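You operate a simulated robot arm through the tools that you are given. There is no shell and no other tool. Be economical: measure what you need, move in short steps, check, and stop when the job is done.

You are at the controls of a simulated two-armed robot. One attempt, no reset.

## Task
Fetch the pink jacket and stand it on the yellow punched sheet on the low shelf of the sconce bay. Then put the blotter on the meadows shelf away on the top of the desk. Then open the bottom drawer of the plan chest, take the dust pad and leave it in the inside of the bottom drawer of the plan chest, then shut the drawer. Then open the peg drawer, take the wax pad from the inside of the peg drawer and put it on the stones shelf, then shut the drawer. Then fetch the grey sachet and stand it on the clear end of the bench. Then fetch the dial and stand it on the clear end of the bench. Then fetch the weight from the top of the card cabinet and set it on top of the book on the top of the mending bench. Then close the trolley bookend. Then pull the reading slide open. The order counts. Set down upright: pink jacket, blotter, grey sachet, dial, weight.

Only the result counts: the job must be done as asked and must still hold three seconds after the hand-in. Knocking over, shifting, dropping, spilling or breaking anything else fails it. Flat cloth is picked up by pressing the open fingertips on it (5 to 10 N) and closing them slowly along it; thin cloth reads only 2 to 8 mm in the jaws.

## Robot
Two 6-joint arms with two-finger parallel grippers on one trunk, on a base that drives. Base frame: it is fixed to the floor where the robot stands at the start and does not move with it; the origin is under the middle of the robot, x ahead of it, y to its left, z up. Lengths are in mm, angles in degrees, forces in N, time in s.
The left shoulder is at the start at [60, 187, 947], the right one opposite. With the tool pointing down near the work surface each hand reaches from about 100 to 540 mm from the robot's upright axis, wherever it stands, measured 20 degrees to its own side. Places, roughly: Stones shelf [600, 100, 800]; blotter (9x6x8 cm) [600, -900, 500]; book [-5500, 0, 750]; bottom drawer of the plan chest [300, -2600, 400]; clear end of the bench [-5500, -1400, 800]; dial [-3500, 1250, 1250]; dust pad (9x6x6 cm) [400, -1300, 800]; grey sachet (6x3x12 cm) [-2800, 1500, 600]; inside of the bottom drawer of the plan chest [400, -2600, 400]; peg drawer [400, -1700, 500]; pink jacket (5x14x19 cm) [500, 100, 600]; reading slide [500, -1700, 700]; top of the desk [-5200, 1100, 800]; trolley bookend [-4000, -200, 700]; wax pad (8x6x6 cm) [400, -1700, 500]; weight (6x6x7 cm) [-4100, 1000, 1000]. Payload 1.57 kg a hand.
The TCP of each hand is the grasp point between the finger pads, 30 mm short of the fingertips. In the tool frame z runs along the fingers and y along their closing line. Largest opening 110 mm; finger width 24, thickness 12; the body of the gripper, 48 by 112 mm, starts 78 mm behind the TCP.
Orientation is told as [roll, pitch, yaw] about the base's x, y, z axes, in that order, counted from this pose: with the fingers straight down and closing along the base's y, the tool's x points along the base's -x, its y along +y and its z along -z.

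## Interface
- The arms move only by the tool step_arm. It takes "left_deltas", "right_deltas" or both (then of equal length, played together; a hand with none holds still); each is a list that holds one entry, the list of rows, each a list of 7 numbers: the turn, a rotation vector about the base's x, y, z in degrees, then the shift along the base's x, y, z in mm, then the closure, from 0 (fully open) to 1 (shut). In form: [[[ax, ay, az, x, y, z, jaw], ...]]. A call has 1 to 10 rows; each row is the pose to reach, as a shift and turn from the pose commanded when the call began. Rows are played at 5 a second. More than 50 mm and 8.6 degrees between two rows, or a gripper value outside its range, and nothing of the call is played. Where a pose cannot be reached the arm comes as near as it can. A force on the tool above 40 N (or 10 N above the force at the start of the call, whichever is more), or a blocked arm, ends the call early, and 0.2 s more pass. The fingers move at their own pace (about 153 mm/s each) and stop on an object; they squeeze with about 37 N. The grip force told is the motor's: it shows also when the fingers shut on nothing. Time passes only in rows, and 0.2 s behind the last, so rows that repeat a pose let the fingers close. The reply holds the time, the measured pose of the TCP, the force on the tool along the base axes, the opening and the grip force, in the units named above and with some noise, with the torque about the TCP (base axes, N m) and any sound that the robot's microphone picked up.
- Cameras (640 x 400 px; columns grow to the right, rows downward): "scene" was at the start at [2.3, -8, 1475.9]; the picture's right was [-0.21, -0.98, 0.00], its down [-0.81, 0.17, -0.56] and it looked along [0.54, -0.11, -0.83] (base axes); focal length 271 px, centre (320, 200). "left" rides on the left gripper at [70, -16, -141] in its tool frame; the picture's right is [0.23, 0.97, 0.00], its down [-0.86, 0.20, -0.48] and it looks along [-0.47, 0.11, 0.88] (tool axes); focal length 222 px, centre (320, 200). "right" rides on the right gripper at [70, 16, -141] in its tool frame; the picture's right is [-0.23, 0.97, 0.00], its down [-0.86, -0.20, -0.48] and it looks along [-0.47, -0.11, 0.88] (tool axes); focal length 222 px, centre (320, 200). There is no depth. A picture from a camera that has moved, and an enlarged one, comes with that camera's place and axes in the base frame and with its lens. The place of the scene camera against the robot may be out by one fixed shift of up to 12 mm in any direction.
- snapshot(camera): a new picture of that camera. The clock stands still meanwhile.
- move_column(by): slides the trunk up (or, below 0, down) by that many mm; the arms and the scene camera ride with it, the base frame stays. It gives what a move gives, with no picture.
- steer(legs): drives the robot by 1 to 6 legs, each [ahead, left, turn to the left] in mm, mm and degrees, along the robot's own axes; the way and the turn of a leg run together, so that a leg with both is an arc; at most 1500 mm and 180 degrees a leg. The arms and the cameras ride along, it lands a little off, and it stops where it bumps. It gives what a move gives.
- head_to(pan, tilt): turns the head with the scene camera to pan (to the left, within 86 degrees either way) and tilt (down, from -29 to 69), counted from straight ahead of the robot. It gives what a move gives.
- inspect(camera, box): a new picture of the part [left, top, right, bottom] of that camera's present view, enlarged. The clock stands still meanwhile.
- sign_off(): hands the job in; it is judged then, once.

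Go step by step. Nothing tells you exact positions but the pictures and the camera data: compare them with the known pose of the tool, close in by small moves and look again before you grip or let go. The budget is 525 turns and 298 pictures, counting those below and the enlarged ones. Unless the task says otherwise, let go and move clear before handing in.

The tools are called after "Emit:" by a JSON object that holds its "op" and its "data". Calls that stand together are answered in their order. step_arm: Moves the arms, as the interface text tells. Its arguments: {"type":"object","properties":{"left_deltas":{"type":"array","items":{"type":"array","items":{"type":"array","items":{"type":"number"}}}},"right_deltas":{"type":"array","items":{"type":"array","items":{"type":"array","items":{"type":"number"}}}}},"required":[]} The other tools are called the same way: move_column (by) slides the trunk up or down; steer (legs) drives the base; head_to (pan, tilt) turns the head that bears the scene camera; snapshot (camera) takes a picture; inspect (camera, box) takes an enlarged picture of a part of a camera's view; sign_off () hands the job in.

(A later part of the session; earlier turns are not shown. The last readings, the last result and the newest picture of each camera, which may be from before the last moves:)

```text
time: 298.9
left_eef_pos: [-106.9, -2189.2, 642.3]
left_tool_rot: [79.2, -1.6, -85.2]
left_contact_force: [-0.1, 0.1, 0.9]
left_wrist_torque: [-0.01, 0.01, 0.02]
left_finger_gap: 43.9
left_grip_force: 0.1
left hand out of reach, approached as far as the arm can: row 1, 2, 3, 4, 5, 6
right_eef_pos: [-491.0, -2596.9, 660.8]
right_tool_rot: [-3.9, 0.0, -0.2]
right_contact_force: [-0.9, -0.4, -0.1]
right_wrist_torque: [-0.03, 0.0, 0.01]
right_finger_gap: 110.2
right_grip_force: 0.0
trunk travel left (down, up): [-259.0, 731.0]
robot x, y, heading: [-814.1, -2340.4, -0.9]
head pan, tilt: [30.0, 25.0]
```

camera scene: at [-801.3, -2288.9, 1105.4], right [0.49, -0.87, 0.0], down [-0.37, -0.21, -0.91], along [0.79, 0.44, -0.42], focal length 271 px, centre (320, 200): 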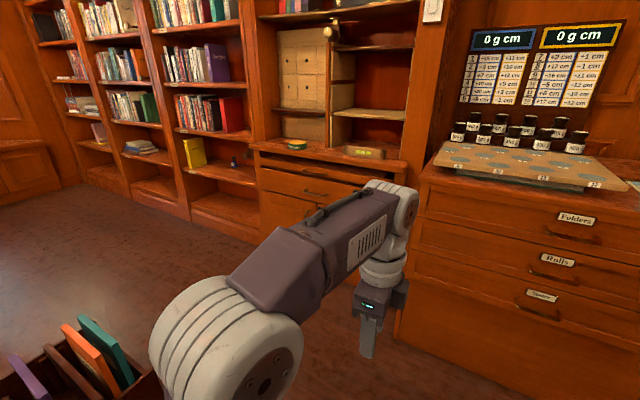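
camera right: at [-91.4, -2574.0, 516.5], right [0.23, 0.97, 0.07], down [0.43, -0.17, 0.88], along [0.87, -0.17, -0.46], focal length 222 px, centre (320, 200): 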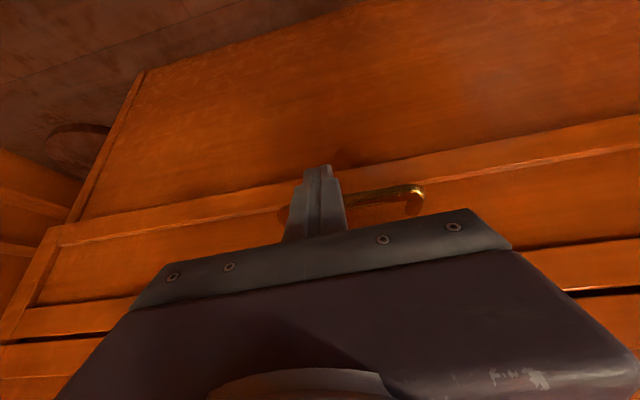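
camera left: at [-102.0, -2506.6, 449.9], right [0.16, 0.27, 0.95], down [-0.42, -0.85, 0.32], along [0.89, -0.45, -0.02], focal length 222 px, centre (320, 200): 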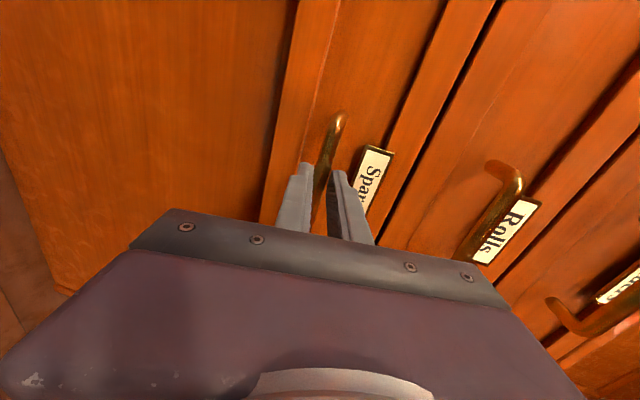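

The arm spans 500–700 mm ahead. I'll approach with a 12° heading so the robot stays south of the rack.

Emit:
{"op": "step_arm", "data": {"left_deltas": [[[0, 0, 0, -30, -10, -15, 0.5], [0, 0, 0, -60, -15, -30, 0.5], [0, 0, 0, -90, -20, -45, 0.5]]]}}

Emit:
{"op": "steer", "data": {"legs": [[0, 0, 12.9], [440, 355, 0]]}}

Emit:
{"op": "snapshot", "data": {"camera": "left"}}

Emit:
{"op": "head_to", "data": {"pan": 0, "tilt": 30}}

Emit:
{"op": "snapshot", "data": {"camera": "scene"}}

```text
time: 299.7
left_eef_pos: [-198.2, -2209.7, 598.6]
left_tool_rot: [79.4, -1.6, -85.1]
left_contact_force: [0.5, 0.0, -0.9]
left_wrist_torque: [-0.03, 0.02, 0.0]
left_finger_gap: 54.9
left_grip_force: 0.0
right_eef_pos: [-492.3, -2596.9, 659.8]
right_tool_rot: [-3.9, 0.0, -0.2]
right_contact_force: [-1.0, 0.3, 0.5]
right_wrist_torque: [0.0, -0.03, 0.01]
right_finger_gap: 110.0
right_grip_force: 0.0
trunk travel left (down, up): [-259.0, 731.0]
robot x, y, heading: [-813.6, -2342.1, -0.7]
head pan, tilt: [30.0, 25.0]
```

```text
time: 303.8
left_eef_pos: [110.2, -1639.5, 599.9]
left_tool_rot: [79.2, -1.6, -72.5]
left_contact_force: [-0.1, 0.0, -0.7]
left_wrist_torque: [0.0, 0.0, 0.01]
left_finger_gap: 54.8
left_grip_force: 0.0
right_eef_pos: [-93.2, -2081.7, 659.8]
right_tool_rot: [-3.9, 0.0, 12.4]
right_contact_force: [-0.7, 0.0, 0.5]
right_wrist_torque: [0.02, 0.0, 0.02]
right_finger_gap: 109.7
right_grip_force: 0.1
trunk travel left (down, up): [-259.0, 731.0]
robot x, y, heading: [-463.6, -1905.9, 12.2]
head pan, tilt: [30.0, 25.0]
```

```text
195 pictures are left
camera left: at [-47.4, -1615.1, 608.4], right [0.1, 0.3, 0.95], down [-0.16, -0.94, 0.31], along [0.98, -0.18, -0.04], focal length 222 px, centre (320, 200)
```

left: 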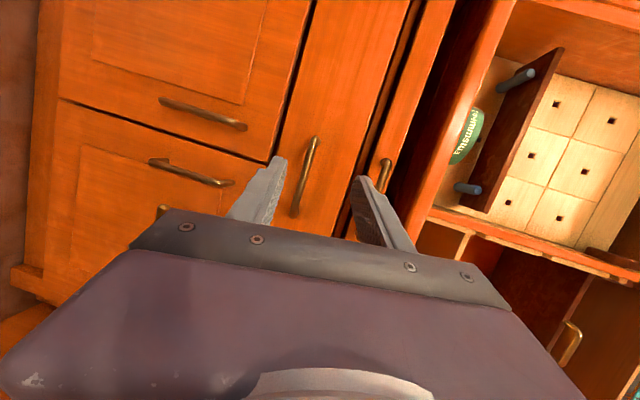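

```text
time: 304.7
left_eef_pos: [108.7, -1638.4, 598.3]
left_tool_rot: [79.3, -1.6, -72.5]
left_contact_force: [0.9, 0.7, 0.1]
left_wrist_torque: [-0.01, 0.03, -0.01]
left_finger_gap: 54.9
left_grip_force: 0.1
right_eef_pos: [-93.4, -2082.3, 659.2]
right_tool_rot: [-4.0, -0.1, 12.4]
right_contact_force: [0.4, 0.1, -0.4]
right_wrist_torque: [0.0, 0.01, 0.0]
right_finger_gap: 110.4
right_grip_force: 0.2
trunk travel left (down, up): [-259.0, 731.0]
robot x, y, heading: [-464.0, -1901.6, 11.8]
head pan, tilt: [0.0, 30.0]
```

```text
194 pictures are left
camera scene: at [-441.3, -1890.6, 1197.5], right [0.21, -0.98, 0.0], down [-0.49, -0.1, -0.87], along [0.85, 0.18, -0.5], focal length 271 px, centre (320, 200)
```

scene: 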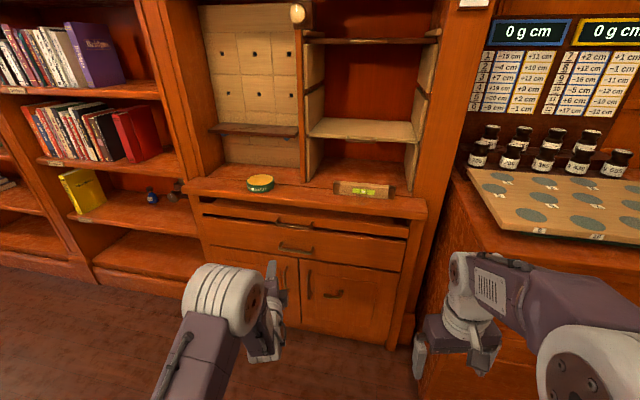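

Peg drawer handle ≈[282,-1652,562]. Lower the hand and move closer.

Emit:
{"op": "step_arm", "data": {"left_deltas": [[[0, 0, 0, 0, 0, -17, 0.55], [0, 0, 0, 0, 0, -34, 0.55]]]}}

Emit:
{"op": "steer", "data": {"legs": [[104, -40, 0]]}}

Emit:
{"op": "snapshot", "data": {"camera": "left"}}

```text
time: 305.3
left_eef_pos: [107.7, -1639.7, 566.1]
left_tool_rot: [79.3, -1.5, -72.4]
left_contact_force: [-0.1, 1.0, -0.3]
left_wrist_torque: [0.01, 0.0, 0.0]
left_finger_gap: 49.4
left_grip_force: 0.1
right_eef_pos: [-92.1, -2082.3, 660.2]
right_tool_rot: [-3.9, 0.0, 12.4]
right_contact_force: [-0.2, -0.8, 0.2]
right_wrist_torque: [0.01, -0.02, -0.02]
right_finger_gap: 109.9
right_grip_force: 0.0
trunk travel left (down, up): [-259.0, 731.0]
robot x, y, heading: [-463.7, -1906.6, 11.9]
head pan, tilt: [0.0, 30.0]
```

```text
time: 306.5
left_eef_pos: [219.8, -1657.0, 565.5]
left_tool_rot: [79.3, -1.6, -72.4]
left_contact_force: [-1.0, -0.4, 0.1]
left_wrist_torque: [-0.03, -0.02, -0.01]
left_finger_gap: 49.6
left_grip_force: 0.1
right_eef_pos: [18.5, -2098.7, 659.7]
right_tool_rot: [-3.9, 0.1, 12.4]
right_contact_force: [0.2, -0.4, -0.3]
right_wrist_torque: [0.0, 0.01, 0.01]
right_finger_gap: 109.8
right_grip_force: 0.1
trunk travel left (down, up): [-259.0, 731.0]
robot x, y, heading: [-355.7, -1918.8, 11.9]
head pan, tilt: [0.0, 30.0]
```

```text
193 pictures are left
camera left: at [64.2, -1632.5, 575.1], right [0.1, 0.3, 0.95], down [-0.16, -0.94, 0.31], along [0.98, -0.18, -0.04], focal length 222 px, centre (320, 200)
```

left: 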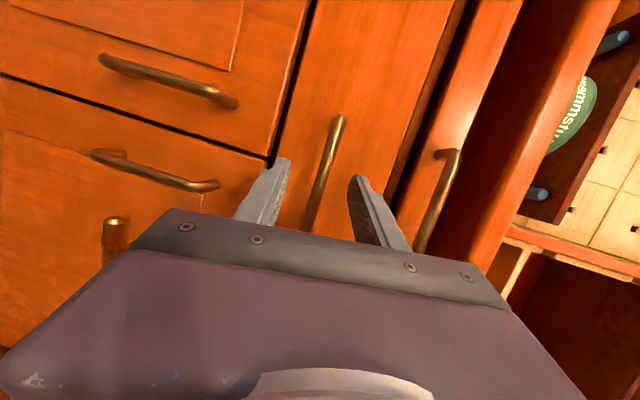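

Bar between jaws; advance 45 mm and close.

Emit:
{"op": "step_arm", "data": {"left_deltas": [[[0, 0, 0, 15, 0, 0, 0.55], [0, 0, 0, 30, 0, 0, 0.55], [0, 0, 0, 45, 0, 0, 0.55]]]}}

Emit:
{"op": "snapshot", "data": {"camera": "left"}}

```text
time: 307.3
left_eef_pos: [263.6, -1657.0, 565.2]
left_tool_rot: [79.3, -1.6, -72.5]
left_contact_force: [1.3, 0.2, -0.1]
left_wrist_torque: [0.02, -0.03, -0.02]
left_finger_gap: 49.7
left_grip_force: 0.0
right_eef_pos: [19.1, -2099.5, 659.8]
right_tool_rot: [-4.0, 0.0, 12.5]
right_contact_force: [0.4, 0.5, 0.6]
right_wrist_torque: [0.01, 0.03, -0.03]
right_finger_gap: 110.2
right_grip_force: 0.1
trunk travel left (down, up): [-259.0, 731.0]
robot x, y, heading: [-354.8, -1918.6, 12.0]
head pan, tilt: [0.0, 30.0]
```

```text
192 pictures are left
camera left: at [107.7, -1632.4, 574.0], right [0.1, 0.3, 0.95], down [-0.16, -0.94, 0.31], along [0.98, -0.18, -0.04], focal length 222 px, centre (320, 200)
```

left: 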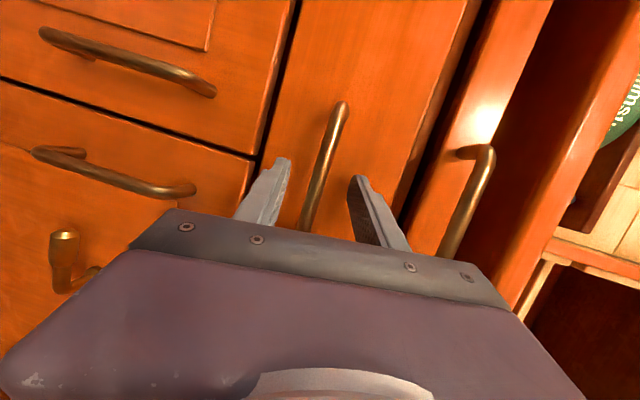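

Emit:
{"op": "step_arm", "data": {"left_deltas": [[[0, 0, 0, 8, 0, 0, 0.6], [0, 0, 0, 8, 0, 0, 0.75], [0, 0, 0, 8, 0, 0, 0.9], [0, 0, 0, 8, 0, 0, 1.0], [0, 0, 0, 8, 0, 0, 1.0]]]}}

Emit:
{"op": "snapshot", "data": {"camera": "left"}}

```text
time: 308.5
left_eef_pos: [272.1, -1656.6, 561.2]
left_tool_rot: [78.8, -1.4, -72.6]
left_contact_force: [-12.1, -5.6, -20.7]
left_wrist_torque: [0.79, 0.14, -0.23]
left_finger_gap: 13.7
left_grip_force: 30.5
right_eef_pos: [18.3, -2098.6, 659.0]
right_tool_rot: [-3.9, 0.1, 12.6]
right_contact_force: [-0.6, -0.3, -0.2]
right_wrist_torque: [-0.03, -0.02, -0.03]
right_finger_gap: 110.1
right_grip_force: 0.0
trunk travel left (down, up): [-259.0, 731.0]
robot x, y, heading: [-348.8, -1922.6, 12.0]
head pan, tilt: [0.0, 30.0]
```

```text
191 pictures are left
camera left: at [115.8, -1632.6, 571.9], right [0.1, 0.3, 0.95], down [-0.16, -0.94, 0.31], along [0.98, -0.18, -0.05], focal length 222 px, centre (320, 200)
```

left: 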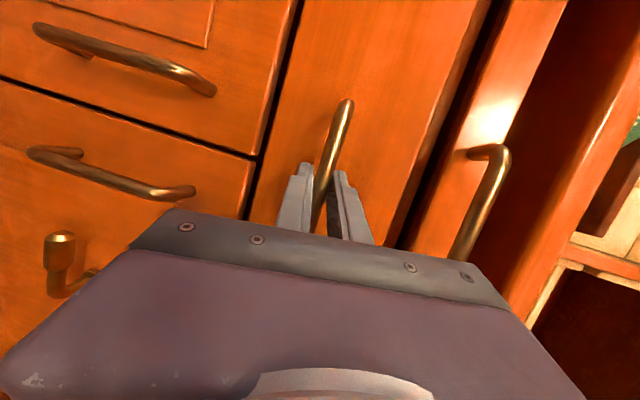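

Gripped. Relax 4 mm down, then pull straight back (−x) 180 mm.

Emit:
{"op": "step_arm", "data": {"left_deltas": [[[0, 0, 0, 0, 0, -4, 1.0]]]}}

Emit:
{"op": "steer", "data": {"legs": [[-176, 37, 0]]}}

Emit:
{"op": "snapshot", "data": {"camera": "scene"}}

```text
time: 308.9
left_eef_pos: [271.5, -1656.4, 561.4]
left_tool_rot: [79.1, -1.5, -72.7]
left_contact_force: [-19.2, -9.7, -14.2]
left_wrist_torque: [0.71, 0.13, -0.32]
left_finger_gap: 13.7
left_grip_force: 29.5
right_eef_pos: [18.3, -2099.7, 660.6]
right_tool_rot: [-3.8, 0.0, 12.4]
right_contact_force: [-0.1, -0.3, 0.8]
right_wrist_torque: [0.0, -0.01, 0.0]
right_finger_gap: 110.1
right_grip_force: 0.1
trunk travel left (down, up): [-259.0, 731.0]
robot x, y, heading: [-355.2, -1920.8, 12.1]
head pan, tilt: [0.0, 30.0]
```

```text
time: 310.4
left_eef_pos: [94.5, -1656.9, 559.7]
left_tool_rot: [79.3, -1.5, -72.6]
left_contact_force: [0.4, -20.8, -9.7]
left_wrist_torque: [0.63, 0.1, -0.5]
left_finger_gap: 13.4
left_grip_force: 29.9
right_eef_pos: [-158.4, -2099.3, 660.4]
right_tool_rot: [-3.8, 0.0, 12.6]
right_contact_force: [-0.4, -0.5, 0.1]
right_wrist_torque: [-0.02, -0.01, 0.01]
right_finger_gap: 110.1
right_grip_force: 0.1
trunk travel left (down, up): [-259.0, 731.0]
robot x, y, heading: [-530.8, -1919.4, 12.2]
head pan, tilt: [0.0, 30.0]
```

```text
190 pictures are left
camera scene: at [-506.6, -1908.8, 1197.5], right [0.21, -0.98, 0.0], down [-0.49, -0.1, -0.87], along [0.85, 0.18, -0.5], focal length 271 px, centre (320, 200)
```

scene: 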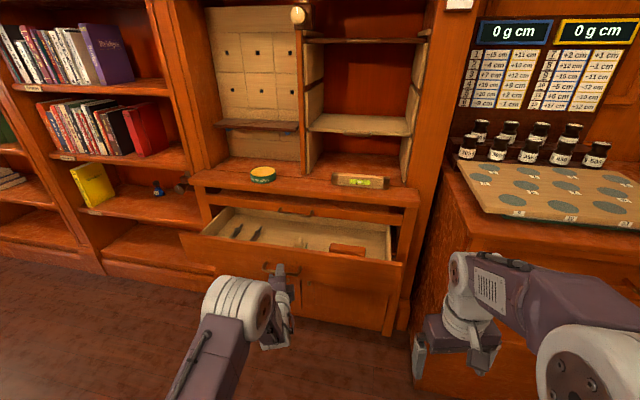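

The drawer shows the wax pad at the right end. Pull a little more and zoom.

Emit:
{"op": "steer", "data": {"legs": [[-58, 12, 0]]}}

Emit:
{"op": "inspect", "data": {"camera": "scene", "box": [160, 180, 440, 355]}}

```text
time: 311.4
left_eef_pos: [35.7, -1657.4, 561.2]
left_tool_rot: [79.3, -1.6, -72.7]
left_contact_force: [-1.4, -0.8, -3.8]
left_wrist_torque: [0.71, 0.06, -0.41]
left_finger_gap: 13.7
left_grip_force: 29.6
right_eef_pos: [-218.8, -2098.7, 659.6]
right_tool_rot: [-3.9, -0.1, 12.6]
right_contact_force: [-0.2, -0.1, 0.0]
right_wrist_torque: [0.0, 0.02, 0.01]
right_finger_gap: 110.2
right_grip_force: 0.1
trunk travel left (down, up): [-259.0, 731.0]
robot x, y, heading: [-590.4, -1921.8, 12.2]
head pan, tilt: [0.0, 30.0]
```

```text
2.29 times, centred on (300, 268) of scene
camera zoom: at [-567.4, -1907.8, 1197.5], right [0.21, -0.98, 0.0], down [-0.49, -0.1, -0.87], along [0.85, 0.18, -0.5], focal length 619 px, centre (366, 46)
```

zoom: 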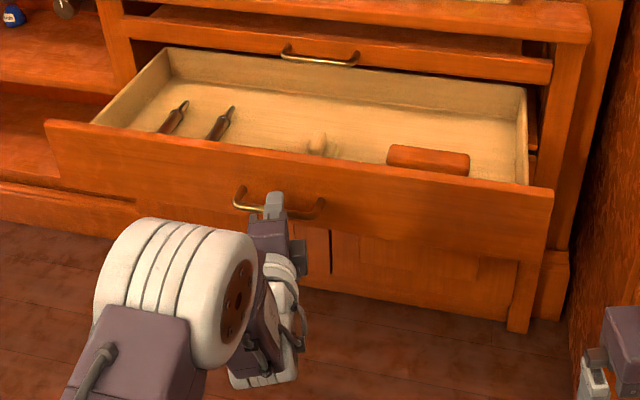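

Something orange ~120 mm long is in the drawer, plus tools and a small beige thing. Release the handle, rise, and inspect from above.

Emit:
{"op": "step_arm", "data": {"left_deltas": [[[0, 0, 0, 0, 0, 0, 0.7], [0, 0, 0, 0, 0, 0, 0.5], [0, 0, 0, -30, -8, 0, 0.5], [0, 0, 0, -60, -16, 0, 0.5]]]}}

Emit:
{"op": "move_column", "data": {"by": 350}}

Emit:
{"op": "snapshot", "data": {"camera": "scene"}}

Emit:
{"op": "inspect", "data": {"camera": "scene", "box": [200, 200, 440, 350]}}

```text
time: 312.4
left_eef_pos: [-23.4, -1672.9, 563.0]
left_tool_rot: [79.4, -1.5, -72.6]
left_contact_force: [0.2, 0.0, 0.4]
left_wrist_torque: [0.0, 0.0, -0.01]
left_finger_gap: 55.2
left_grip_force: 0.1
right_eef_pos: [-219.6, -2100.3, 661.1]
right_tool_rot: [-3.9, 0.1, 12.7]
right_contact_force: [0.0, 0.6, 0.6]
right_wrist_torque: [-0.01, 0.02, 0.03]
right_finger_gap: 110.0
right_grip_force: 0.1
trunk travel left (down, up): [-259.0, 731.0]
robot x, y, heading: [-590.7, -1920.7, 12.1]
head pan, tilt: [0.0, 30.0]
```

```text
time: 315.8
left_eef_pos: [-24.1, -1672.1, 913.0]
left_tool_rot: [79.4, -1.6, -72.6]
left_contact_force: [0.5, 0.3, 0.0]
left_wrist_torque: [0.04, 0.0, -0.01]
left_finger_gap: 55.1
left_grip_force: 0.2
right_eef_pos: [-219.7, -2098.1, 1010.2]
right_tool_rot: [-3.9, 0.0, 12.7]
right_contact_force: [0.3, 0.2, 0.1]
right_wrist_torque: [0.01, 0.03, -0.04]
right_finger_gap: 110.1
right_grip_force: 0.0
trunk travel left (down, up): [-609.0, 381.0]
robot x, y, heading: [-595.1, -1918.0, 11.9]
head pan, tilt: [0.0, 30.0]
```

```text
188 pictures are left
camera scene: at [-567.8, -1907.9, 1547.5], right [0.21, -0.98, 0.0], down [-0.49, -0.1, -0.87], along [0.85, 0.18, -0.5], focal length 271 px, centre (320, 200)
```

scene: 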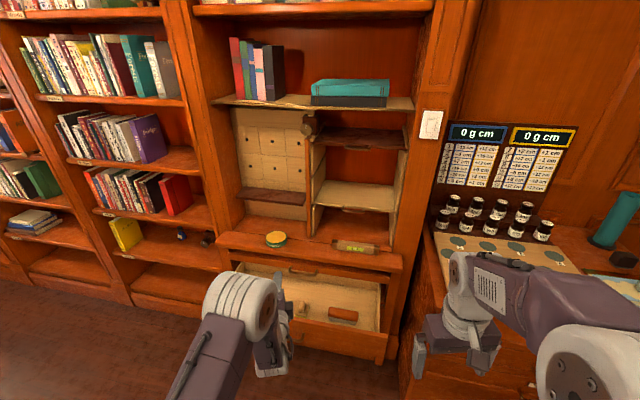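

```text
2.67 times, centred on (320, 275) of scene
camera zoom: at [-567.8, -1907.9, 1547.5], right [0.21, -0.98, 0.0], down [-0.49, -0.1, -0.87], along [0.85, 0.18, -0.5], focal length 723 px, centre (320, 0)
```

zoom: 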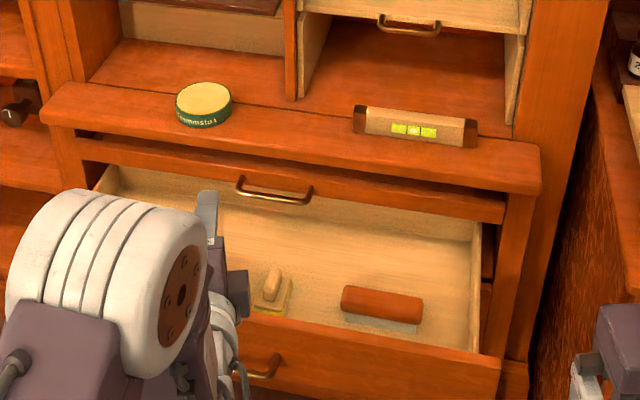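

The wax pad is the yellow-based one with the upright grip at ≈[185,-1666] in the drawer (the orange one is a larger brush). Reorient the left hand: unroll and tilt down.

Emit:
{"op": "step_arm", "data": {"left_deltas": [[[-8, -2.52, 1.59, 0, 0, 0, 0.5], [-16, -5.04, 3.17, 0, 0, 0, 0.5], [-24, -7.57, 4.76, 0, 0, 0, 0.5], [-32, -10.1, 6.35, 0, 0, 0, 0.5], [-40, -12.6, 7.94, 0, 0, 0, 0.5], [-48, -15.1, 9.5, 0, 0, 0, 0.5], [-56, -17.7, 11.1, 0, 0, 0, 0.5], [-64, -20.2, 12.7, 0, 0, 0, 0.5], [-72, -22.7, 14.3, 0, 0, 0, 0.5], [-80, -25.2, 15.9, 0, 0, 0, 0.5]]]}}

Emit:
{"op": "step_arm", "data": {"left_deltas": [[[-2.4, 7.6, 0, 0, 0, 0, 0.4], [-4.8, 15.2, 0, 0, 0, 0, 0.4], [-7.2, 22.8, 0, 0, 0, 0, 0.4], [-9.6, 30.5, 0, 0, 0, 0, 0.4], [-12, 38, 0, 0, 0, 0, 0.4]]]}}

Emit:
{"op": "snapshot", "data": {"camera": "left"}}

```text
time: 318.0
left_eef_pos: [-12.7, -1676.3, 917.8]
left_tool_rot: [19.4, -78.8, -1.8]
left_contact_force: [0.8, 0.5, -0.7]
left_wrist_torque: [0.03, -0.03, -0.02]
left_finger_gap: 54.9
left_grip_force: 0.1
left hand out of reach, approached as far as the arm can: row 10
right_eef_pos: [-218.9, -2098.1, 1011.4]
right_tool_rot: [-3.8, 0.1, 12.5]
right_contact_force: [-0.9, 0.5, 0.4]
right_wrist_torque: [0.0, -0.01, -0.01]
right_finger_gap: 110.0
right_grip_force: 0.0
trunk travel left (down, up): [-609.0, 381.0]
robot x, y, heading: [-591.7, -1918.9, 11.8]
head pan, tilt: [0.0, 30.0]
```

```text
time: 319.2
left_eef_pos: [-13.8, -1672.1, 917.0]
left_tool_rot: [4.1, -43.0, 13.2]
left_contact_force: [0.0, 0.3, -0.6]
left_wrist_torque: [-0.04, -0.01, -0.04]
left_finger_gap: 66.2
left_grip_force: 0.0
left hand out of reach, approached as far as the arm can: row 5
right_eef_pos: [-217.7, -2098.9, 1011.0]
right_tool_rot: [-3.9, 0.0, 12.6]
right_contact_force: [-0.5, 0.9, 0.0]
right_wrist_torque: [0.02, -0.02, -0.03]
right_finger_gap: 110.1
right_grip_force: 0.2
trunk travel left (down, up): [-609.0, 381.0]
robot x, y, heading: [-586.9, -1921.7, 11.7]
head pan, tilt: [0.0, 30.0]
```

```text
186 pictures are left
camera left: at [-149.5, -1730.6, 973.5], right [-0.43, 0.9, -0.1], down [0.24, 0.23, 0.94], along [0.87, 0.38, -0.32], focal length 222 px, centre (320, 200)
```

left: 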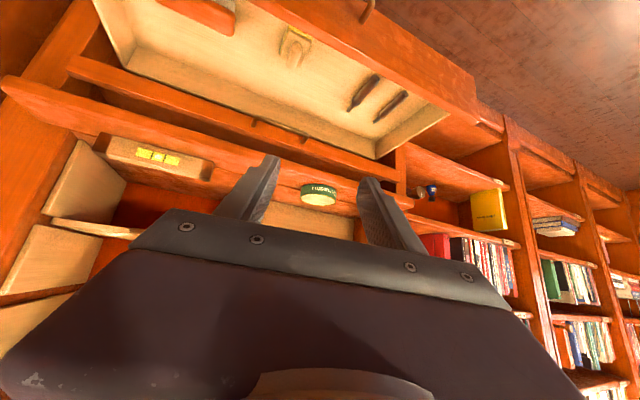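

Emit:
{"op": "steer", "data": {"legs": [[133, -47, 0]]}}

Emit:
{"op": "move_column", "data": {"by": -230}}

Emit:
{"op": "snapshot", "data": {"camera": "left"}}

Emit:
{"op": "snapshot", "data": {"camera": "scene"}}

```text
time: 320.5
left_eef_pos: [125.4, -1690.6, 918.4]
left_tool_rot: [4.4, -42.9, 13.2]
left_contact_force: [-1.2, -0.3, -0.2]
left_wrist_torque: [-0.03, 0.01, 0.03]
left_finger_gap: 66.2
left_grip_force: 0.1
right_eef_pos: [-79.6, -2117.4, 1010.6]
right_tool_rot: [-3.9, 0.0, 12.6]
right_contact_force: [-0.2, 0.0, -0.3]
right_wrist_torque: [0.0, 0.01, 0.02]
right_finger_gap: 110.0
right_grip_force: 0.1
trunk travel left (down, up): [-609.0, 381.0]
robot x, y, heading: [-452.2, -1940.7, 12.1]
head pan, tilt: [0.0, 30.0]
```

```text
time: 322.9
left_eef_pos: [125.9, -1690.2, 688.8]
left_tool_rot: [4.3, -43.0, 13.1]
left_contact_force: [-0.1, 0.3, 0.0]
left_wrist_torque: [0.01, -0.01, 0.03]
left_finger_gap: 66.1
left_grip_force: 0.1
right_eef_pos: [-79.7, -2117.6, 779.8]
right_tool_rot: [-4.0, 0.0, 12.6]
right_contact_force: [-0.5, 0.0, 0.0]
right_wrist_torque: [-0.02, -0.02, -0.01]
right_finger_gap: 109.8
right_grip_force: 0.0
trunk travel left (down, up): [-379.0, 611.0]
robot x, y, heading: [-452.5, -1940.7, 12.0]
head pan, tilt: [0.0, 30.0]
```

```text
185 pictures are left
camera left: at [-10.5, -1749.0, 743.3], right [-0.43, 0.9, -0.1], down [0.24, 0.23, 0.94], along [0.87, 0.38, -0.32], focal length 222 px, centre (320, 200)
```

left: 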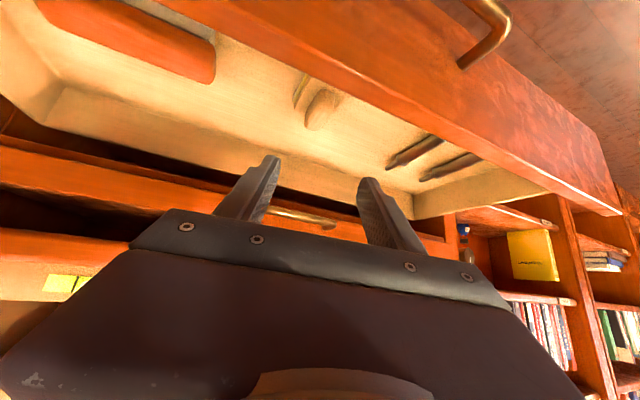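

```text
184 pictures are left
camera scene: at [-428.4, -1926.1, 1317.5], right [0.21, -0.98, 0.0], down [-0.49, -0.1, -0.87], along [0.85, 0.18, -0.5], focal length 271 px, centre (320, 200)
```

scene: 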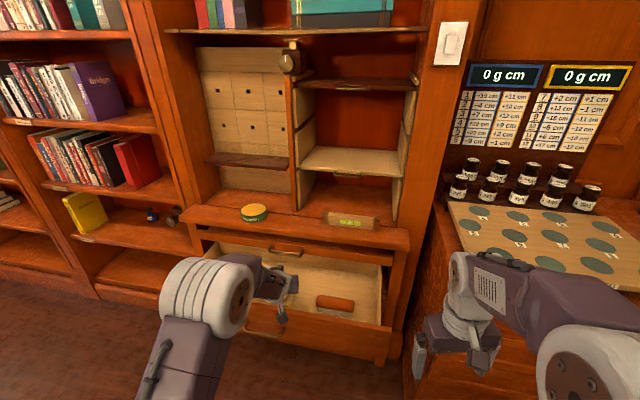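

Pad handle top is at ≈[212,-1660,567] (bottom ≈507); the drawer front rises to ~615, so I need a steeper hand. Tilt further down while pulling in.

Emit:
{"op": "step_arm", "data": {"left_deltas": [[[-2.5, 7, 0, -25, -5, 15, 0.4], [-5, 14, 0, -50, -10, 30, 0.4], [-7.5, 21, 0, -75, -15, 45, 0.4], [-10, 28, 0, -100, -20, 60, 0.4], [-10, 28, 0, -125, -25, 60, 0.4]]]}}

Emit:
{"op": "steer", "data": {"legs": [[0, 0, -12], [150, 120, 0]]}}

Emit:
{"op": "snapshot", "data": {"camera": "left"}}

```text
time: 324.1
left_eef_pos: [-3.0, -1716.0, 747.8]
left_tool_rot: [0.8, -13.4, 14.7]
left_contact_force: [-0.4, 0.5, 0.1]
left_wrist_torque: [0.01, -0.02, 0.03]
left_finger_gap: 66.0
left_grip_force: 0.1
right_eef_pos: [-79.6, -2116.9, 780.1]
right_tool_rot: [-3.9, -0.1, 12.7]
right_contact_force: [0.1, 0.7, -0.4]
right_wrist_torque: [0.03, -0.02, -0.02]
right_finger_gap: 109.9
right_grip_force: 0.2
trunk travel left (down, up): [-379.0, 611.0]
robot x, y, heading: [-452.5, -1937.8, 12.1]
head pan, tilt: [0.0, 30.0]
```

```text
time: 326.5
left_eef_pos: [184.2, -1691.2, 747.3]
left_tool_rot: [0.9, -13.3, 3.1]
left_contact_force: [0.1, 0.1, 0.1]
left_wrist_torque: [-0.04, -0.01, -0.01]
left_finger_gap: 66.1
left_grip_force: 0.1
right_eef_pos: [24.5, -2069.1, 780.2]
right_tool_rot: [-3.9, -0.1, 0.8]
right_contact_force: [0.1, 0.5, 0.1]
right_wrist_torque: [-0.01, -0.02, -0.01]
right_finger_gap: 110.2
right_grip_force: 0.0
trunk travel left (down, up): [-379.0, 611.0]
robot x, y, heading: [-301.4, -1817.8, 0.2]
head pan, tilt: [0.0, 30.0]
```

```text
183 pictures are left
camera left: at [85.3, -1714.7, 869.0], right [-0.28, 0.96, -0.04], down [0.71, 0.23, 0.67], along [0.65, 0.16, -0.74], focal length 222 px, centre (320, 200)
```

left: 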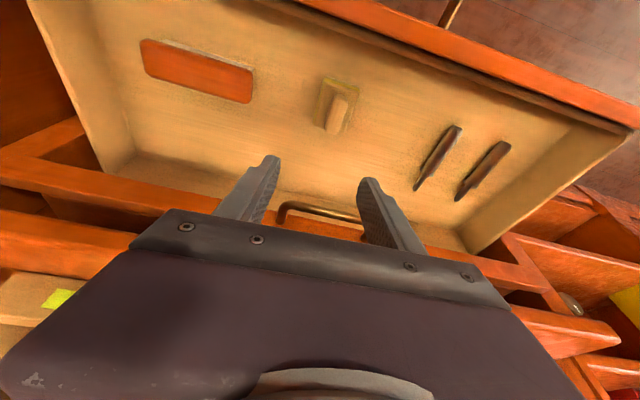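

Hand above the pad; align (+10, +22) and lower.

Emit:
{"op": "step_arm", "data": {"left_deltas": [[[0, 0, 0, 5, 11, -10, 0.45], [0, 0, 0, 10, 22, -30, 0.45]]]}}

Emit:
{"op": "move_column", "data": {"by": -90}}

Emit:
{"op": "snapshot", "data": {"camera": "left"}}

```text
time: 327.1
left_eef_pos: [192.8, -1669.1, 717.3]
left_tool_rot: [1.1, -13.4, 3.0]
left_contact_force: [-0.8, -0.3, -0.3]
left_wrist_torque: [-0.01, -0.01, 0.02]
left_finger_gap: 60.6
left_grip_force: 0.0
right_eef_pos: [26.3, -2070.5, 779.1]
right_tool_rot: [-3.8, 0.0, 0.7]
right_contact_force: [-0.5, -0.4, -0.1]
right_wrist_torque: [0.0, 0.0, 0.01]
right_finger_gap: 110.1
right_grip_force: 0.1
trunk travel left (down, up): [-379.0, 611.0]
robot x, y, heading: [-302.9, -1820.8, 0.5]
head pan, tilt: [0.0, 30.0]
```

```text
time: 328.3
left_eef_pos: [193.7, -1670.4, 627.9]
left_tool_rot: [0.8, -13.4, 3.0]
left_contact_force: [0.4, 0.3, -0.2]
left_wrist_torque: [-0.01, 0.0, -0.03]
left_finger_gap: 60.6
left_grip_force: 0.0
right_eef_pos: [25.5, -2068.9, 691.1]
right_tool_rot: [-3.9, 0.0, 0.8]
right_contact_force: [-0.4, 0.0, -0.5]
right_wrist_torque: [-0.03, -0.01, -0.04]
right_finger_gap: 110.0
right_grip_force: 0.0
trunk travel left (down, up): [-289.0, 701.0]
robot x, y, heading: [-299.0, -1819.4, 0.2]
head pan, tilt: [0.0, 30.0]
```

```text
182 pictures are left
camera left: at [94.4, -1694.1, 749.7], right [-0.28, 0.96, -0.04], down [0.71, 0.23, 0.67], along [0.65, 0.16, -0.74], focal length 222 px, centre (320, 200)
```

left: 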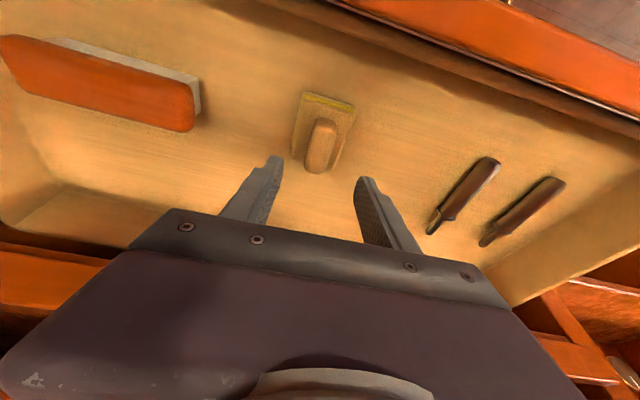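

Well aligned. Descend to z≈562 and close.

Emit:
{"op": "step_arm", "data": {"left_deltas": [[[0, 0, 0, 0, 0, -25, 0.45], [0, 0, 0, 0, 0, -50, 0.45], [0, 0, 0, 0, 0, -68, 0.45]]]}}

Emit:
{"op": "snapshot", "data": {"camera": "left"}}

```text
time: 329.3
left_eef_pos: [199.5, -1671.7, 567.6]
left_tool_rot: [0.8, -14.8, 3.2]
left_contact_force: [3.3, 2.4, 23.8]
left_wrist_torque: [-0.65, 0.0, 0.07]
left_finger_gap: 58.8
left_grip_force: 0.1
right_eef_pos: [24.9, -2070.3, 691.6]
right_tool_rot: [-3.8, -0.1, 0.8]
right_contact_force: [-0.1, 0.0, 0.3]
right_wrist_torque: [-0.01, 0.02, -0.03]
right_finger_gap: 110.0
right_grip_force: 0.1
trunk travel left (down, up): [-289.0, 701.0]
robot x, y, heading: [-304.7, -1819.4, 0.4]
head pan, tilt: [0.0, 30.0]
stopped in row 3 (left hand): the force on the tool passed its limit (the readings are from after the stop); the commanded pose is now the measured one
```

```text
181 pictures are left
camera left: at [97.6, -1694.2, 686.4], right [-0.28, 0.96, -0.05], down [0.69, 0.23, 0.68], along [0.67, 0.16, -0.73], focal length 222 px, centre (320, 200)
```

left: 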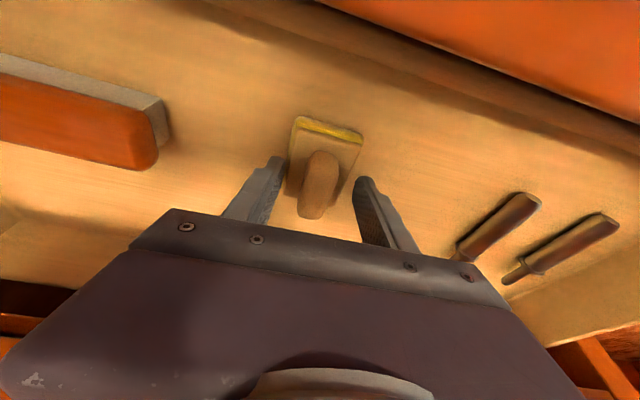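

Fingertips touched the base's top (z≈538). Raise 6 mm and close on the grip.

Emit:
{"op": "step_arm", "data": {"left_deltas": [[[0, 0, 0, -3, 1, 8, 0.5], [0, 0, 0, -3, 1, 8, 0.6], [0, 0, 0, -3, 1, 8, 0.75], [0, 0, 0, -3, 1, 8, 0.9], [0, 0, 0, -3, 1, 8, 0.9]]]}}

Emit:
{"op": "snapshot", "data": {"camera": "left"}}

```text
time: 330.5
left_eef_pos: [194.0, -1669.3, 571.9]
left_tool_rot: [0.8, -14.3, 3.1]
left_contact_force: [0.8, -0.1, -0.4]
left_wrist_torque: [0.01, 0.01, 0.01]
left_finger_gap: 48.1
left_grip_force: 37.0
right_eef_pos: [25.0, -2070.4, 689.6]
right_tool_rot: [-4.0, 0.0, 0.9]
right_contact_force: [0.4, -0.3, 0.8]
right_wrist_torque: [0.0, -0.03, 0.0]
right_finger_gap: 110.0
right_grip_force: 0.2
trunk travel left (down, up): [-289.0, 701.0]
robot x, y, heading: [-305.3, -1818.3, 0.5]
head pan, tilt: [0.0, 30.0]
```

```text
180 pictures are left
camera left: at [94.2, -1693.0, 691.8], right [-0.28, 0.96, -0.04], down [0.7, 0.23, 0.68], along [0.66, 0.16, -0.74], focal length 222 px, centre (320, 200)
```

left: 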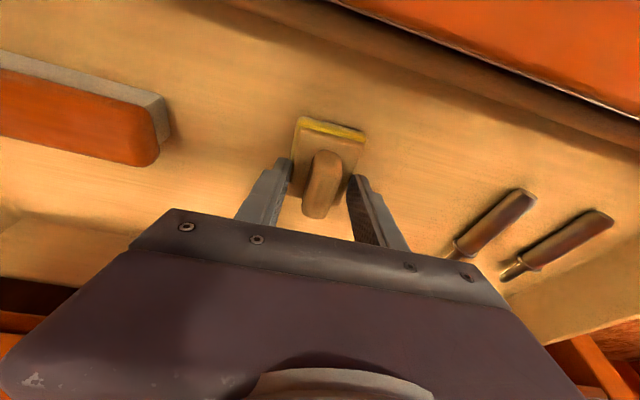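

Holding the base at 48 mm. Lift and check.

Emit:
{"op": "step_arm", "data": {"left_deltas": [[[0, 0, 0, 0, 0, 20, 0.9], [0, 0, 0, 0, 0, 50, 0.9], [0, 0, 0, 0, 0, 80, 0.9]]]}}

Emit:
{"op": "snapshot", "data": {"camera": "left"}}

```text
time: 331.3
left_eef_pos: [194.2, -1668.0, 650.8]
left_tool_rot: [0.7, -14.3, 3.2]
left_contact_force: [0.1, 0.1, -0.7]
left_wrist_torque: [-0.03, 0.0, -0.01]
left_finger_gap: 48.3
left_grip_force: 37.1
right_eef_pos: [23.6, -2069.4, 690.1]
right_tool_rot: [-3.9, 0.1, 0.8]
right_contact_force: [-0.6, 0.0, -0.5]
right_wrist_torque: [-0.02, -0.02, -0.03]
right_finger_gap: 110.0
right_grip_force: 0.1
trunk travel left (down, up): [-289.0, 701.0]
robot x, y, heading: [-302.2, -1819.6, 0.5]
head pan, tilt: [0.0, 30.0]
```

```text
179 pictures are left
camera left: at [94.9, -1692.3, 772.0], right [-0.28, 0.96, -0.04], down [0.7, 0.23, 0.68], along [0.66, 0.16, -0.74], focal length 222 px, centre (320, 200)
```

left: 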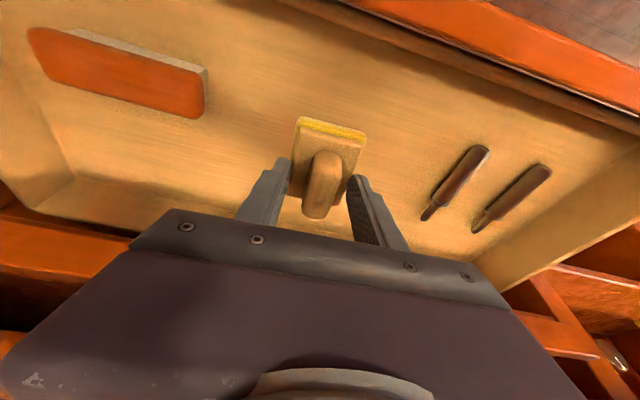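

Pad secured. Raise and go to the Stones shelf in the middle bay (clear space right of the green book, y≈−150).

Emit:
{"op": "move_column", "data": {"by": 260}}

Emit:
{"op": "steer", "data": {"legs": [[-20, 700, 0], [-20, 780, 0]]}}

Emit:
{"op": "head_to", "data": {"pan": 5, "tilt": 40}}

Emit:
{"op": "snapshot", "data": {"camera": "scene"}}

Emit:
{"op": "snapshot", "data": {"camera": "left"}}

```text
time: 334.0
left_eef_pos: [195.4, -1669.0, 910.6]
left_tool_rot: [0.8, -14.2, 3.1]
left_contact_force: [-0.3, -0.3, 0.4]
left_wrist_torque: [0.0, 0.03, 0.01]
left_finger_gap: 48.1
left_grip_force: 37.4
right_eef_pos: [25.1, -2070.1, 949.8]
right_tool_rot: [-4.0, 0.0, 0.8]
right_contact_force: [-0.1, -0.3, 0.6]
right_wrist_torque: [-0.04, 0.0, 0.01]
right_finger_gap: 110.1
right_grip_force: 0.1
trunk travel left (down, up): [-549.0, 441.0]
robot x, y, heading: [-302.1, -1822.2, 0.4]
head pan, tilt: [0.0, 30.0]
```

```text
time: 341.7
left_eef_pos: [168.1, -187.7, 911.2]
left_tool_rot: [0.8, -14.2, 1.5]
left_contact_force: [0.5, 1.2, -0.8]
left_wrist_torque: [-0.03, 0.0, 0.01]
left_finger_gap: 48.0
left_grip_force: 37.2
right_eef_pos: [-14.0, -583.6, 950.6]
right_tool_rot: [-4.0, 0.1, -0.6]
right_contact_force: [-0.5, 0.0, 0.0]
right_wrist_torque: [-0.01, -0.01, -0.01]
right_finger_gap: 110.3
right_grip_force: 0.0
trunk travel left (down, up): [-549.0, 441.0]
robot x, y, heading: [-334.4, -323.8, -1.2]
head pan, tilt: [0.0, 30.0]
```

```text
time: 342.4
left_eef_pos: [166.5, -186.9, 911.9]
left_tool_rot: [0.8, -14.2, 1.6]
left_contact_force: [0.0, -1.0, -1.1]
left_wrist_torque: [-0.02, 0.01, -0.01]
left_finger_gap: 47.8
left_grip_force: 37.1
right_eef_pos: [-13.1, -583.4, 950.6]
right_tool_rot: [-3.9, 0.0, -0.6]
right_contact_force: [0.3, -1.1, -0.3]
right_wrist_torque: [-0.02, 0.01, 0.02]
right_finger_gap: 110.0
right_grip_force: 0.1
trunk travel left (down, up): [-549.0, 441.0]
robot x, y, heading: [-336.8, -324.5, -1.3]
head pan, tilt: [5.0, 40.0]
```

```text
178 pictures are left
camera scene: at [-316.6, -312.3, 1472.2], right [0.07, -1.0, 0.0], down [-0.64, -0.04, -0.77], along [0.76, 0.05, -0.64], focal length 271 px, centre (320, 200)
```

scene: 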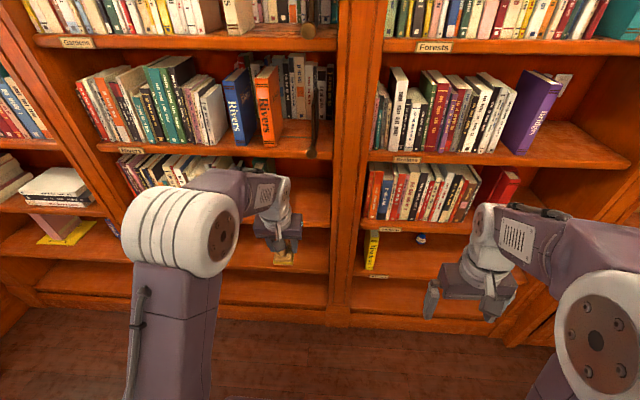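

```text
177 pictures are left
camera left: at [66.1, -208.2, 1031.6], right [-0.25, 0.97, -0.04], down [0.71, 0.21, 0.68], along [0.66, 0.14, -0.74], focal length 222 px, centre (320, 200)
```

left: 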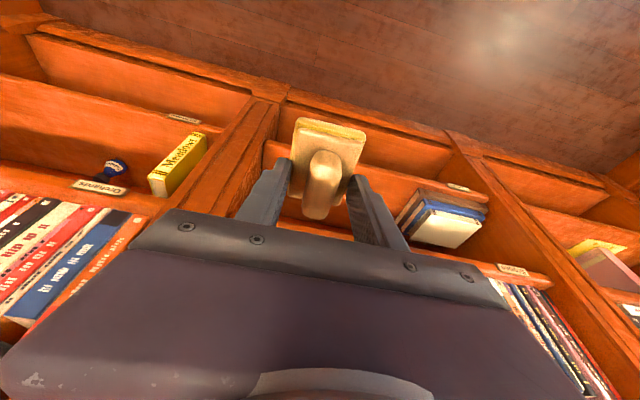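

The hand must be flatter to fit between shelves. Tilt 16° nose-up, lower a bit and inspect the shelf.

Emit:
{"op": "step_arm", "data": {"left_deltas": [[[0, -8, 0, 0, 0, 0, 0.9], [0, -16, 0, 0, 0, 0, 0.9]]]}}

Emit:
{"op": "move_column", "data": {"by": -60}}

Emit:
{"op": "steer", "data": {"legs": [[150, 0, 1]]}}

Emit:
{"op": "snapshot", "data": {"camera": "left"}}

Emit:
{"op": "snapshot", "data": {"camera": "scene"}}

```text
time: 343.0
left_eef_pos: [165.4, -187.5, 910.5]
left_tool_rot: [0.2, -30.2, 2.0]
left_contact_force: [-0.2, 0.4, -0.8]
left_wrist_torque: [-0.01, 0.02, 0.02]
left_finger_gap: 47.8
left_grip_force: 36.9
right_eef_pos: [-13.4, -584.0, 951.1]
right_tool_rot: [-3.8, 0.0, -0.6]
right_contact_force: [0.5, -0.6, 0.4]
right_wrist_torque: [-0.01, 0.02, 0.01]
right_finger_gap: 110.2
right_grip_force: 0.0
trunk travel left (down, up): [-549.0, 441.0]
robot x, y, heading: [-334.2, -324.8, -1.2]
head pan, tilt: [5.0, 40.0]
```

```text
time: 344.0
left_eef_pos: [166.8, -188.6, 852.7]
left_tool_rot: [0.3, -30.3, 1.9]
left_contact_force: [0.5, 0.5, -0.6]
left_wrist_torque: [-0.02, -0.01, -0.01]
left_finger_gap: 47.9
left_grip_force: 37.0
right_eef_pos: [-13.5, -584.5, 889.5]
right_tool_rot: [-3.8, 0.0, -0.7]
right_contact_force: [0.3, -0.1, -0.2]
right_wrist_torque: [-0.01, 0.01, 0.05]
right_finger_gap: 110.1
right_grip_force: 0.0
trunk travel left (down, up): [-489.0, 501.0]
robot x, y, heading: [-337.3, -325.5, -1.1]
head pan, tilt: [5.0, 40.0]
```

```text
time: 345.4
left_eef_pos: [316.8, -183.2, 850.8]
left_tool_rot: [0.4, -30.1, 2.6]
left_contact_force: [1.1, 0.0, -0.9]
left_wrist_torque: [-0.01, 0.02, 0.01]
left_finger_gap: 48.2
left_grip_force: 36.6
right_eef_pos: [143.5, -581.0, 890.1]
right_tool_rot: [-3.9, 0.0, 0.1]
right_contact_force: [0.5, 0.4, 0.0]
right_wrist_torque: [0.0, 0.05, 0.01]
right_finger_gap: 110.3
right_grip_force: 0.2
trunk travel left (down, up): [-489.0, 501.0]
robot x, y, heading: [-182.9, -328.8, -0.4]
head pan, tilt: [5.0, 40.0]
```

```text
176 pictures are left
camera left: at [188.1, -206.0, 938.8], right [-0.24, 0.96, -0.11], down [0.49, 0.22, 0.84], along [0.84, 0.15, -0.53], focal length 222 px, centre (320, 200)
```

left: 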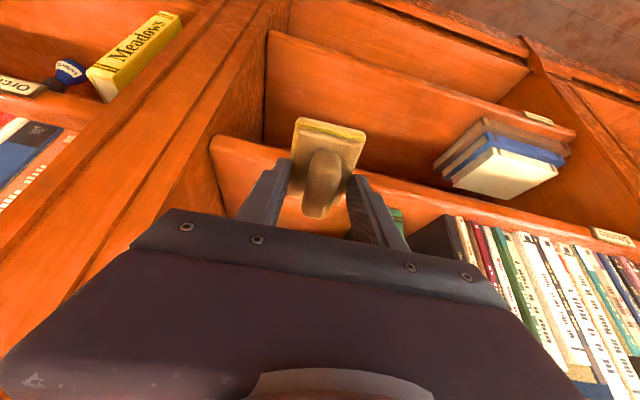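

```text
175 pictures are left
camera scene: at [-163.3, -314.0, 1412.1], right [0.08, -1.0, 0.0], down [-0.64, -0.05, -0.77], along [0.76, 0.06, -0.64], focal length 271 px, centre (320, 200)
```

scene: 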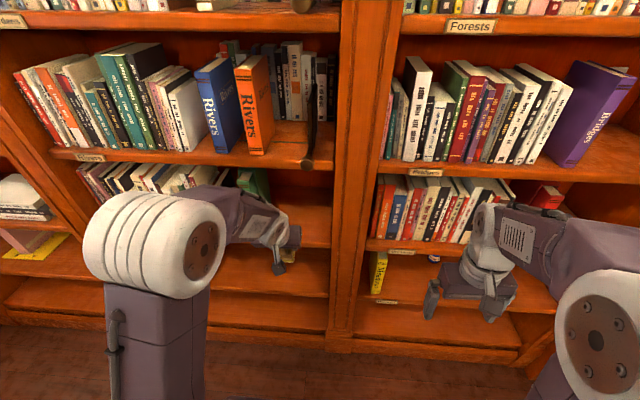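

Shelf top ≈765. Move in to x≈445 and lower.

Emit:
{"op": "steer", "data": {"legs": [[128, 0, 0]]}}

Emit:
{"op": "step_arm", "data": {"left_deltas": [[[0, 0, 0, 0, 0, -12, 0.9], [0, 0, 0, 0, 0, -24, 0.9], [0, 0, 0, 0, 0, -30, 0.9]]]}}

Emit:
{"op": "snapshot", "data": {"camera": "left"}}

Emit:
{"op": "inspect", "data": {"camera": "scene", "box": [180, 140, 420, 290]}}

```text
time: 346.6
left_eef_pos: [444.0, -185.0, 850.4]
left_tool_rot: [0.4, -30.1, 2.4]
left_contact_force: [0.4, 0.1, -0.3]
left_wrist_torque: [0.01, 0.03, 0.0]
left_finger_gap: 47.7
left_grip_force: 37.2
right_eef_pos: [269.1, -582.9, 890.5]
right_tool_rot: [-3.8, -0.1, 0.0]
right_contact_force: [-0.5, 0.4, 0.7]
right_wrist_torque: [0.02, 0.02, -0.01]
right_finger_gap: 110.2
right_grip_force: 0.1
trunk travel left (down, up): [-489.0, 501.0]
robot x, y, heading: [-52.8, -326.9, -0.6]
head pan, tilt: [5.0, 40.0]
```

```text
time: 347.4
left_eef_pos: [443.6, -185.2, 820.3]
left_tool_rot: [0.2, -30.2, 2.6]
left_contact_force: [-0.7, 0.1, -1.2]
left_wrist_torque: [0.0, -0.02, 0.0]
left_finger_gap: 47.9
left_grip_force: 36.9
right_eef_pos: [269.1, -583.8, 889.9]
right_tool_rot: [-3.8, 0.0, 0.1]
right_contact_force: [-0.4, -0.3, 0.2]
right_wrist_torque: [-0.01, 0.01, 0.02]
right_finger_gap: 110.2
right_grip_force: 0.1
trunk travel left (down, up): [-489.0, 501.0]
robot x, y, heading: [-54.8, -328.8, -0.5]
head pan, tilt: [5.0, 40.0]
```

```text
174 pictures are left
camera left: at [314.0, -208.0, 909.1], right [-0.24, 0.96, -0.11], down [0.49, 0.22, 0.84], along [0.84, 0.15, -0.52], focal length 222 px, centre (320, 200)
```

left: 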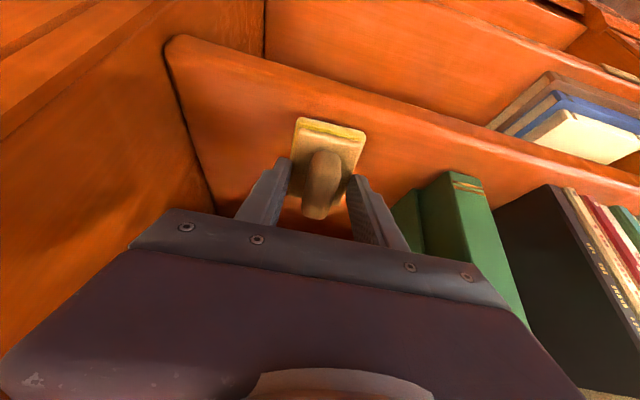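

```text
2.67 times, centred on (300, 215) of scene
camera zoom: at [-37.8, -315.0, 1412.2], right [0.08, -1.0, 0.0], down [-0.64, -0.05, -0.77], along [0.76, 0.06, -0.64], focal length 723 px, centre (373, 160)
```

zoom: 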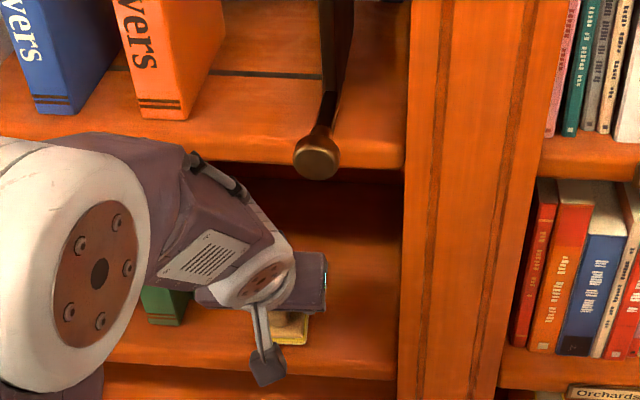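

Push 20 mm deeper and lower to contact, pressing it flat.

Emit:
{"op": "step_arm", "data": {"left_deltas": [[[0, 0, 0, 10, 0, 0, 0.9], [0, 0, 0, 20, 0, 0, 0.9], [0, 0, 0, 20, 0, -6, 0.9], [0, 0, 0, 20, 0, -10, 0.9], [0, 0, 0, 20, 0, -14, 0.9]]]}}

Emit:
{"op": "step_arm", "data": {"left_deltas": [[[0, 0, 0, 0, 0, -3, 0.9], [0, 0, 0, 0, 0, -6, 0.9], [0, 0, 0, 0, 0, -9, 0.9], [0, 0, 0, 0, 0, -12, 0.9]]]}}

Emit:
{"op": "snapshot", "data": {"camera": "left"}}

```text
time: 348.6
left_eef_pos: [465.5, -185.8, 811.4]
left_tool_rot: [0.1, -30.9, 2.5]
left_contact_force: [5.8, 6.6, 35.1]
left_wrist_torque: [0.25, 0.43, -0.03]
left_finger_gap: 48.3
left_grip_force: 37.1
right_eef_pos: [266.4, -582.5, 892.7]
right_tool_rot: [-3.8, -0.2, 0.0]
right_contact_force: [0.8, -0.2, 0.2]
right_wrist_torque: [0.0, -0.01, 0.0]
right_finger_gap: 110.0
right_grip_force: 0.1
trunk travel left (down, up): [-489.0, 501.0]
robot x, y, heading: [-52.4, -326.4, -0.5]
head pan, tilt: [5.0, 40.0]
```

```text
time: 349.1
left_eef_pos: [465.3, -186.2, 811.8]
left_tool_rot: [0.0, -31.1, 2.6]
left_contact_force: [-8.8, 2.3, 18.8]
left_wrist_torque: [-0.03, 0.75, 0.0]
left_finger_gap: 48.5
left_grip_force: 37.5
right_eef_pos: [267.9, -583.0, 891.5]
right_tool_rot: [-3.8, -0.1, 0.1]
right_contact_force: [0.5, 0.4, 0.4]
right_wrist_torque: [0.02, 0.01, -0.01]
right_finger_gap: 110.0
right_grip_force: 0.0
trunk travel left (down, up): [-489.0, 501.0]
robot x, y, heading: [-58.9, -330.1, -0.5]
head pan, tilt: [5.0, 40.0]
stopped in row 2 (left hand): the force on the tool passed its limit (the readings are from after the stop); the commanded pose is now the measured one
```

```text
172 pictures are left
camera left: at [334.9, -207.7, 896.8], right [-0.24, 0.96, -0.12], down [0.47, 0.22, 0.85], along [0.85, 0.15, -0.51], focal length 222 px, centre (320, 200)
```

left: 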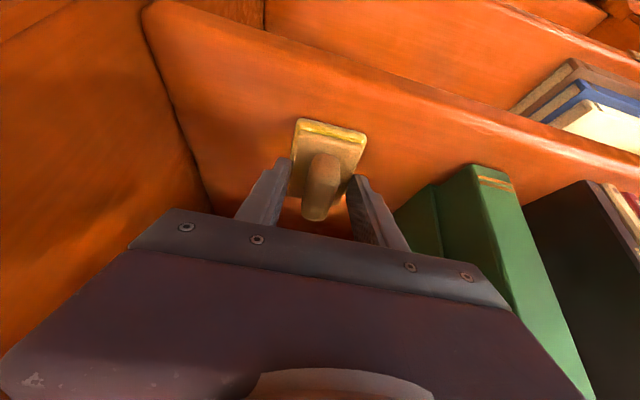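

Near edge rests on the shelf. Lift slightly, level the pad by 8° while drawing back 12 mm, and lower again.

Emit:
{"op": "step_arm", "data": {"left_deltas": [[[0, 0, 0, 0, 0, 6, 0.9], [0, 4, 0, -8, 0, 6, 0.9], [0, 8, 0, -14, 0, 4, 0.9], [0, 8, 0, -14, 0, 0, 0.9], [0, 8, 0, -14, 0, -4, 0.9]]]}}

Emit:
{"op": "inspect", "data": {"camera": "scene", "box": [180, 140, 420, 290]}}

```text
time: 350.2
left_eef_pos: [452.8, -185.4, 808.4]
left_tool_rot: [0.4, -23.1, 2.5]
left_contact_force: [-2.6, -0.4, 16.4]
left_wrist_torque: [-0.44, 0.53, -0.06]
left_finger_gap: 47.9
left_grip_force: 36.8
right_eef_pos: [267.4, -583.6, 890.3]
right_tool_rot: [-3.8, -0.1, 0.1]
right_contact_force: [0.3, -0.8, 0.0]
right_wrist_torque: [0.0, 0.03, -0.02]
right_finger_gap: 109.9
right_grip_force: 0.0
trunk travel left (down, up): [-489.0, 501.0]
robot x, y, heading: [-55.5, -327.1, -0.4]
head pan, tilt: [5.0, 40.0]
```

```text
2.67 times, centred on (300, 215) of scene
camera zoom: at [-39.8, -315.4, 1412.6], right [0.08, -1.0, 0.0], down [-0.64, -0.05, -0.77], along [0.76, 0.06, -0.64], focal length 723 px, centre (373, 160)
```

zoom: 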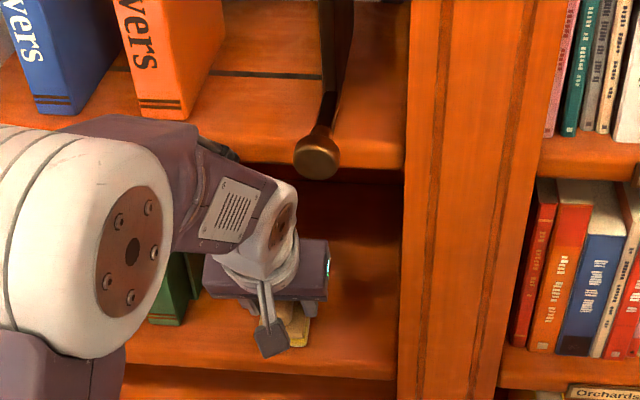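

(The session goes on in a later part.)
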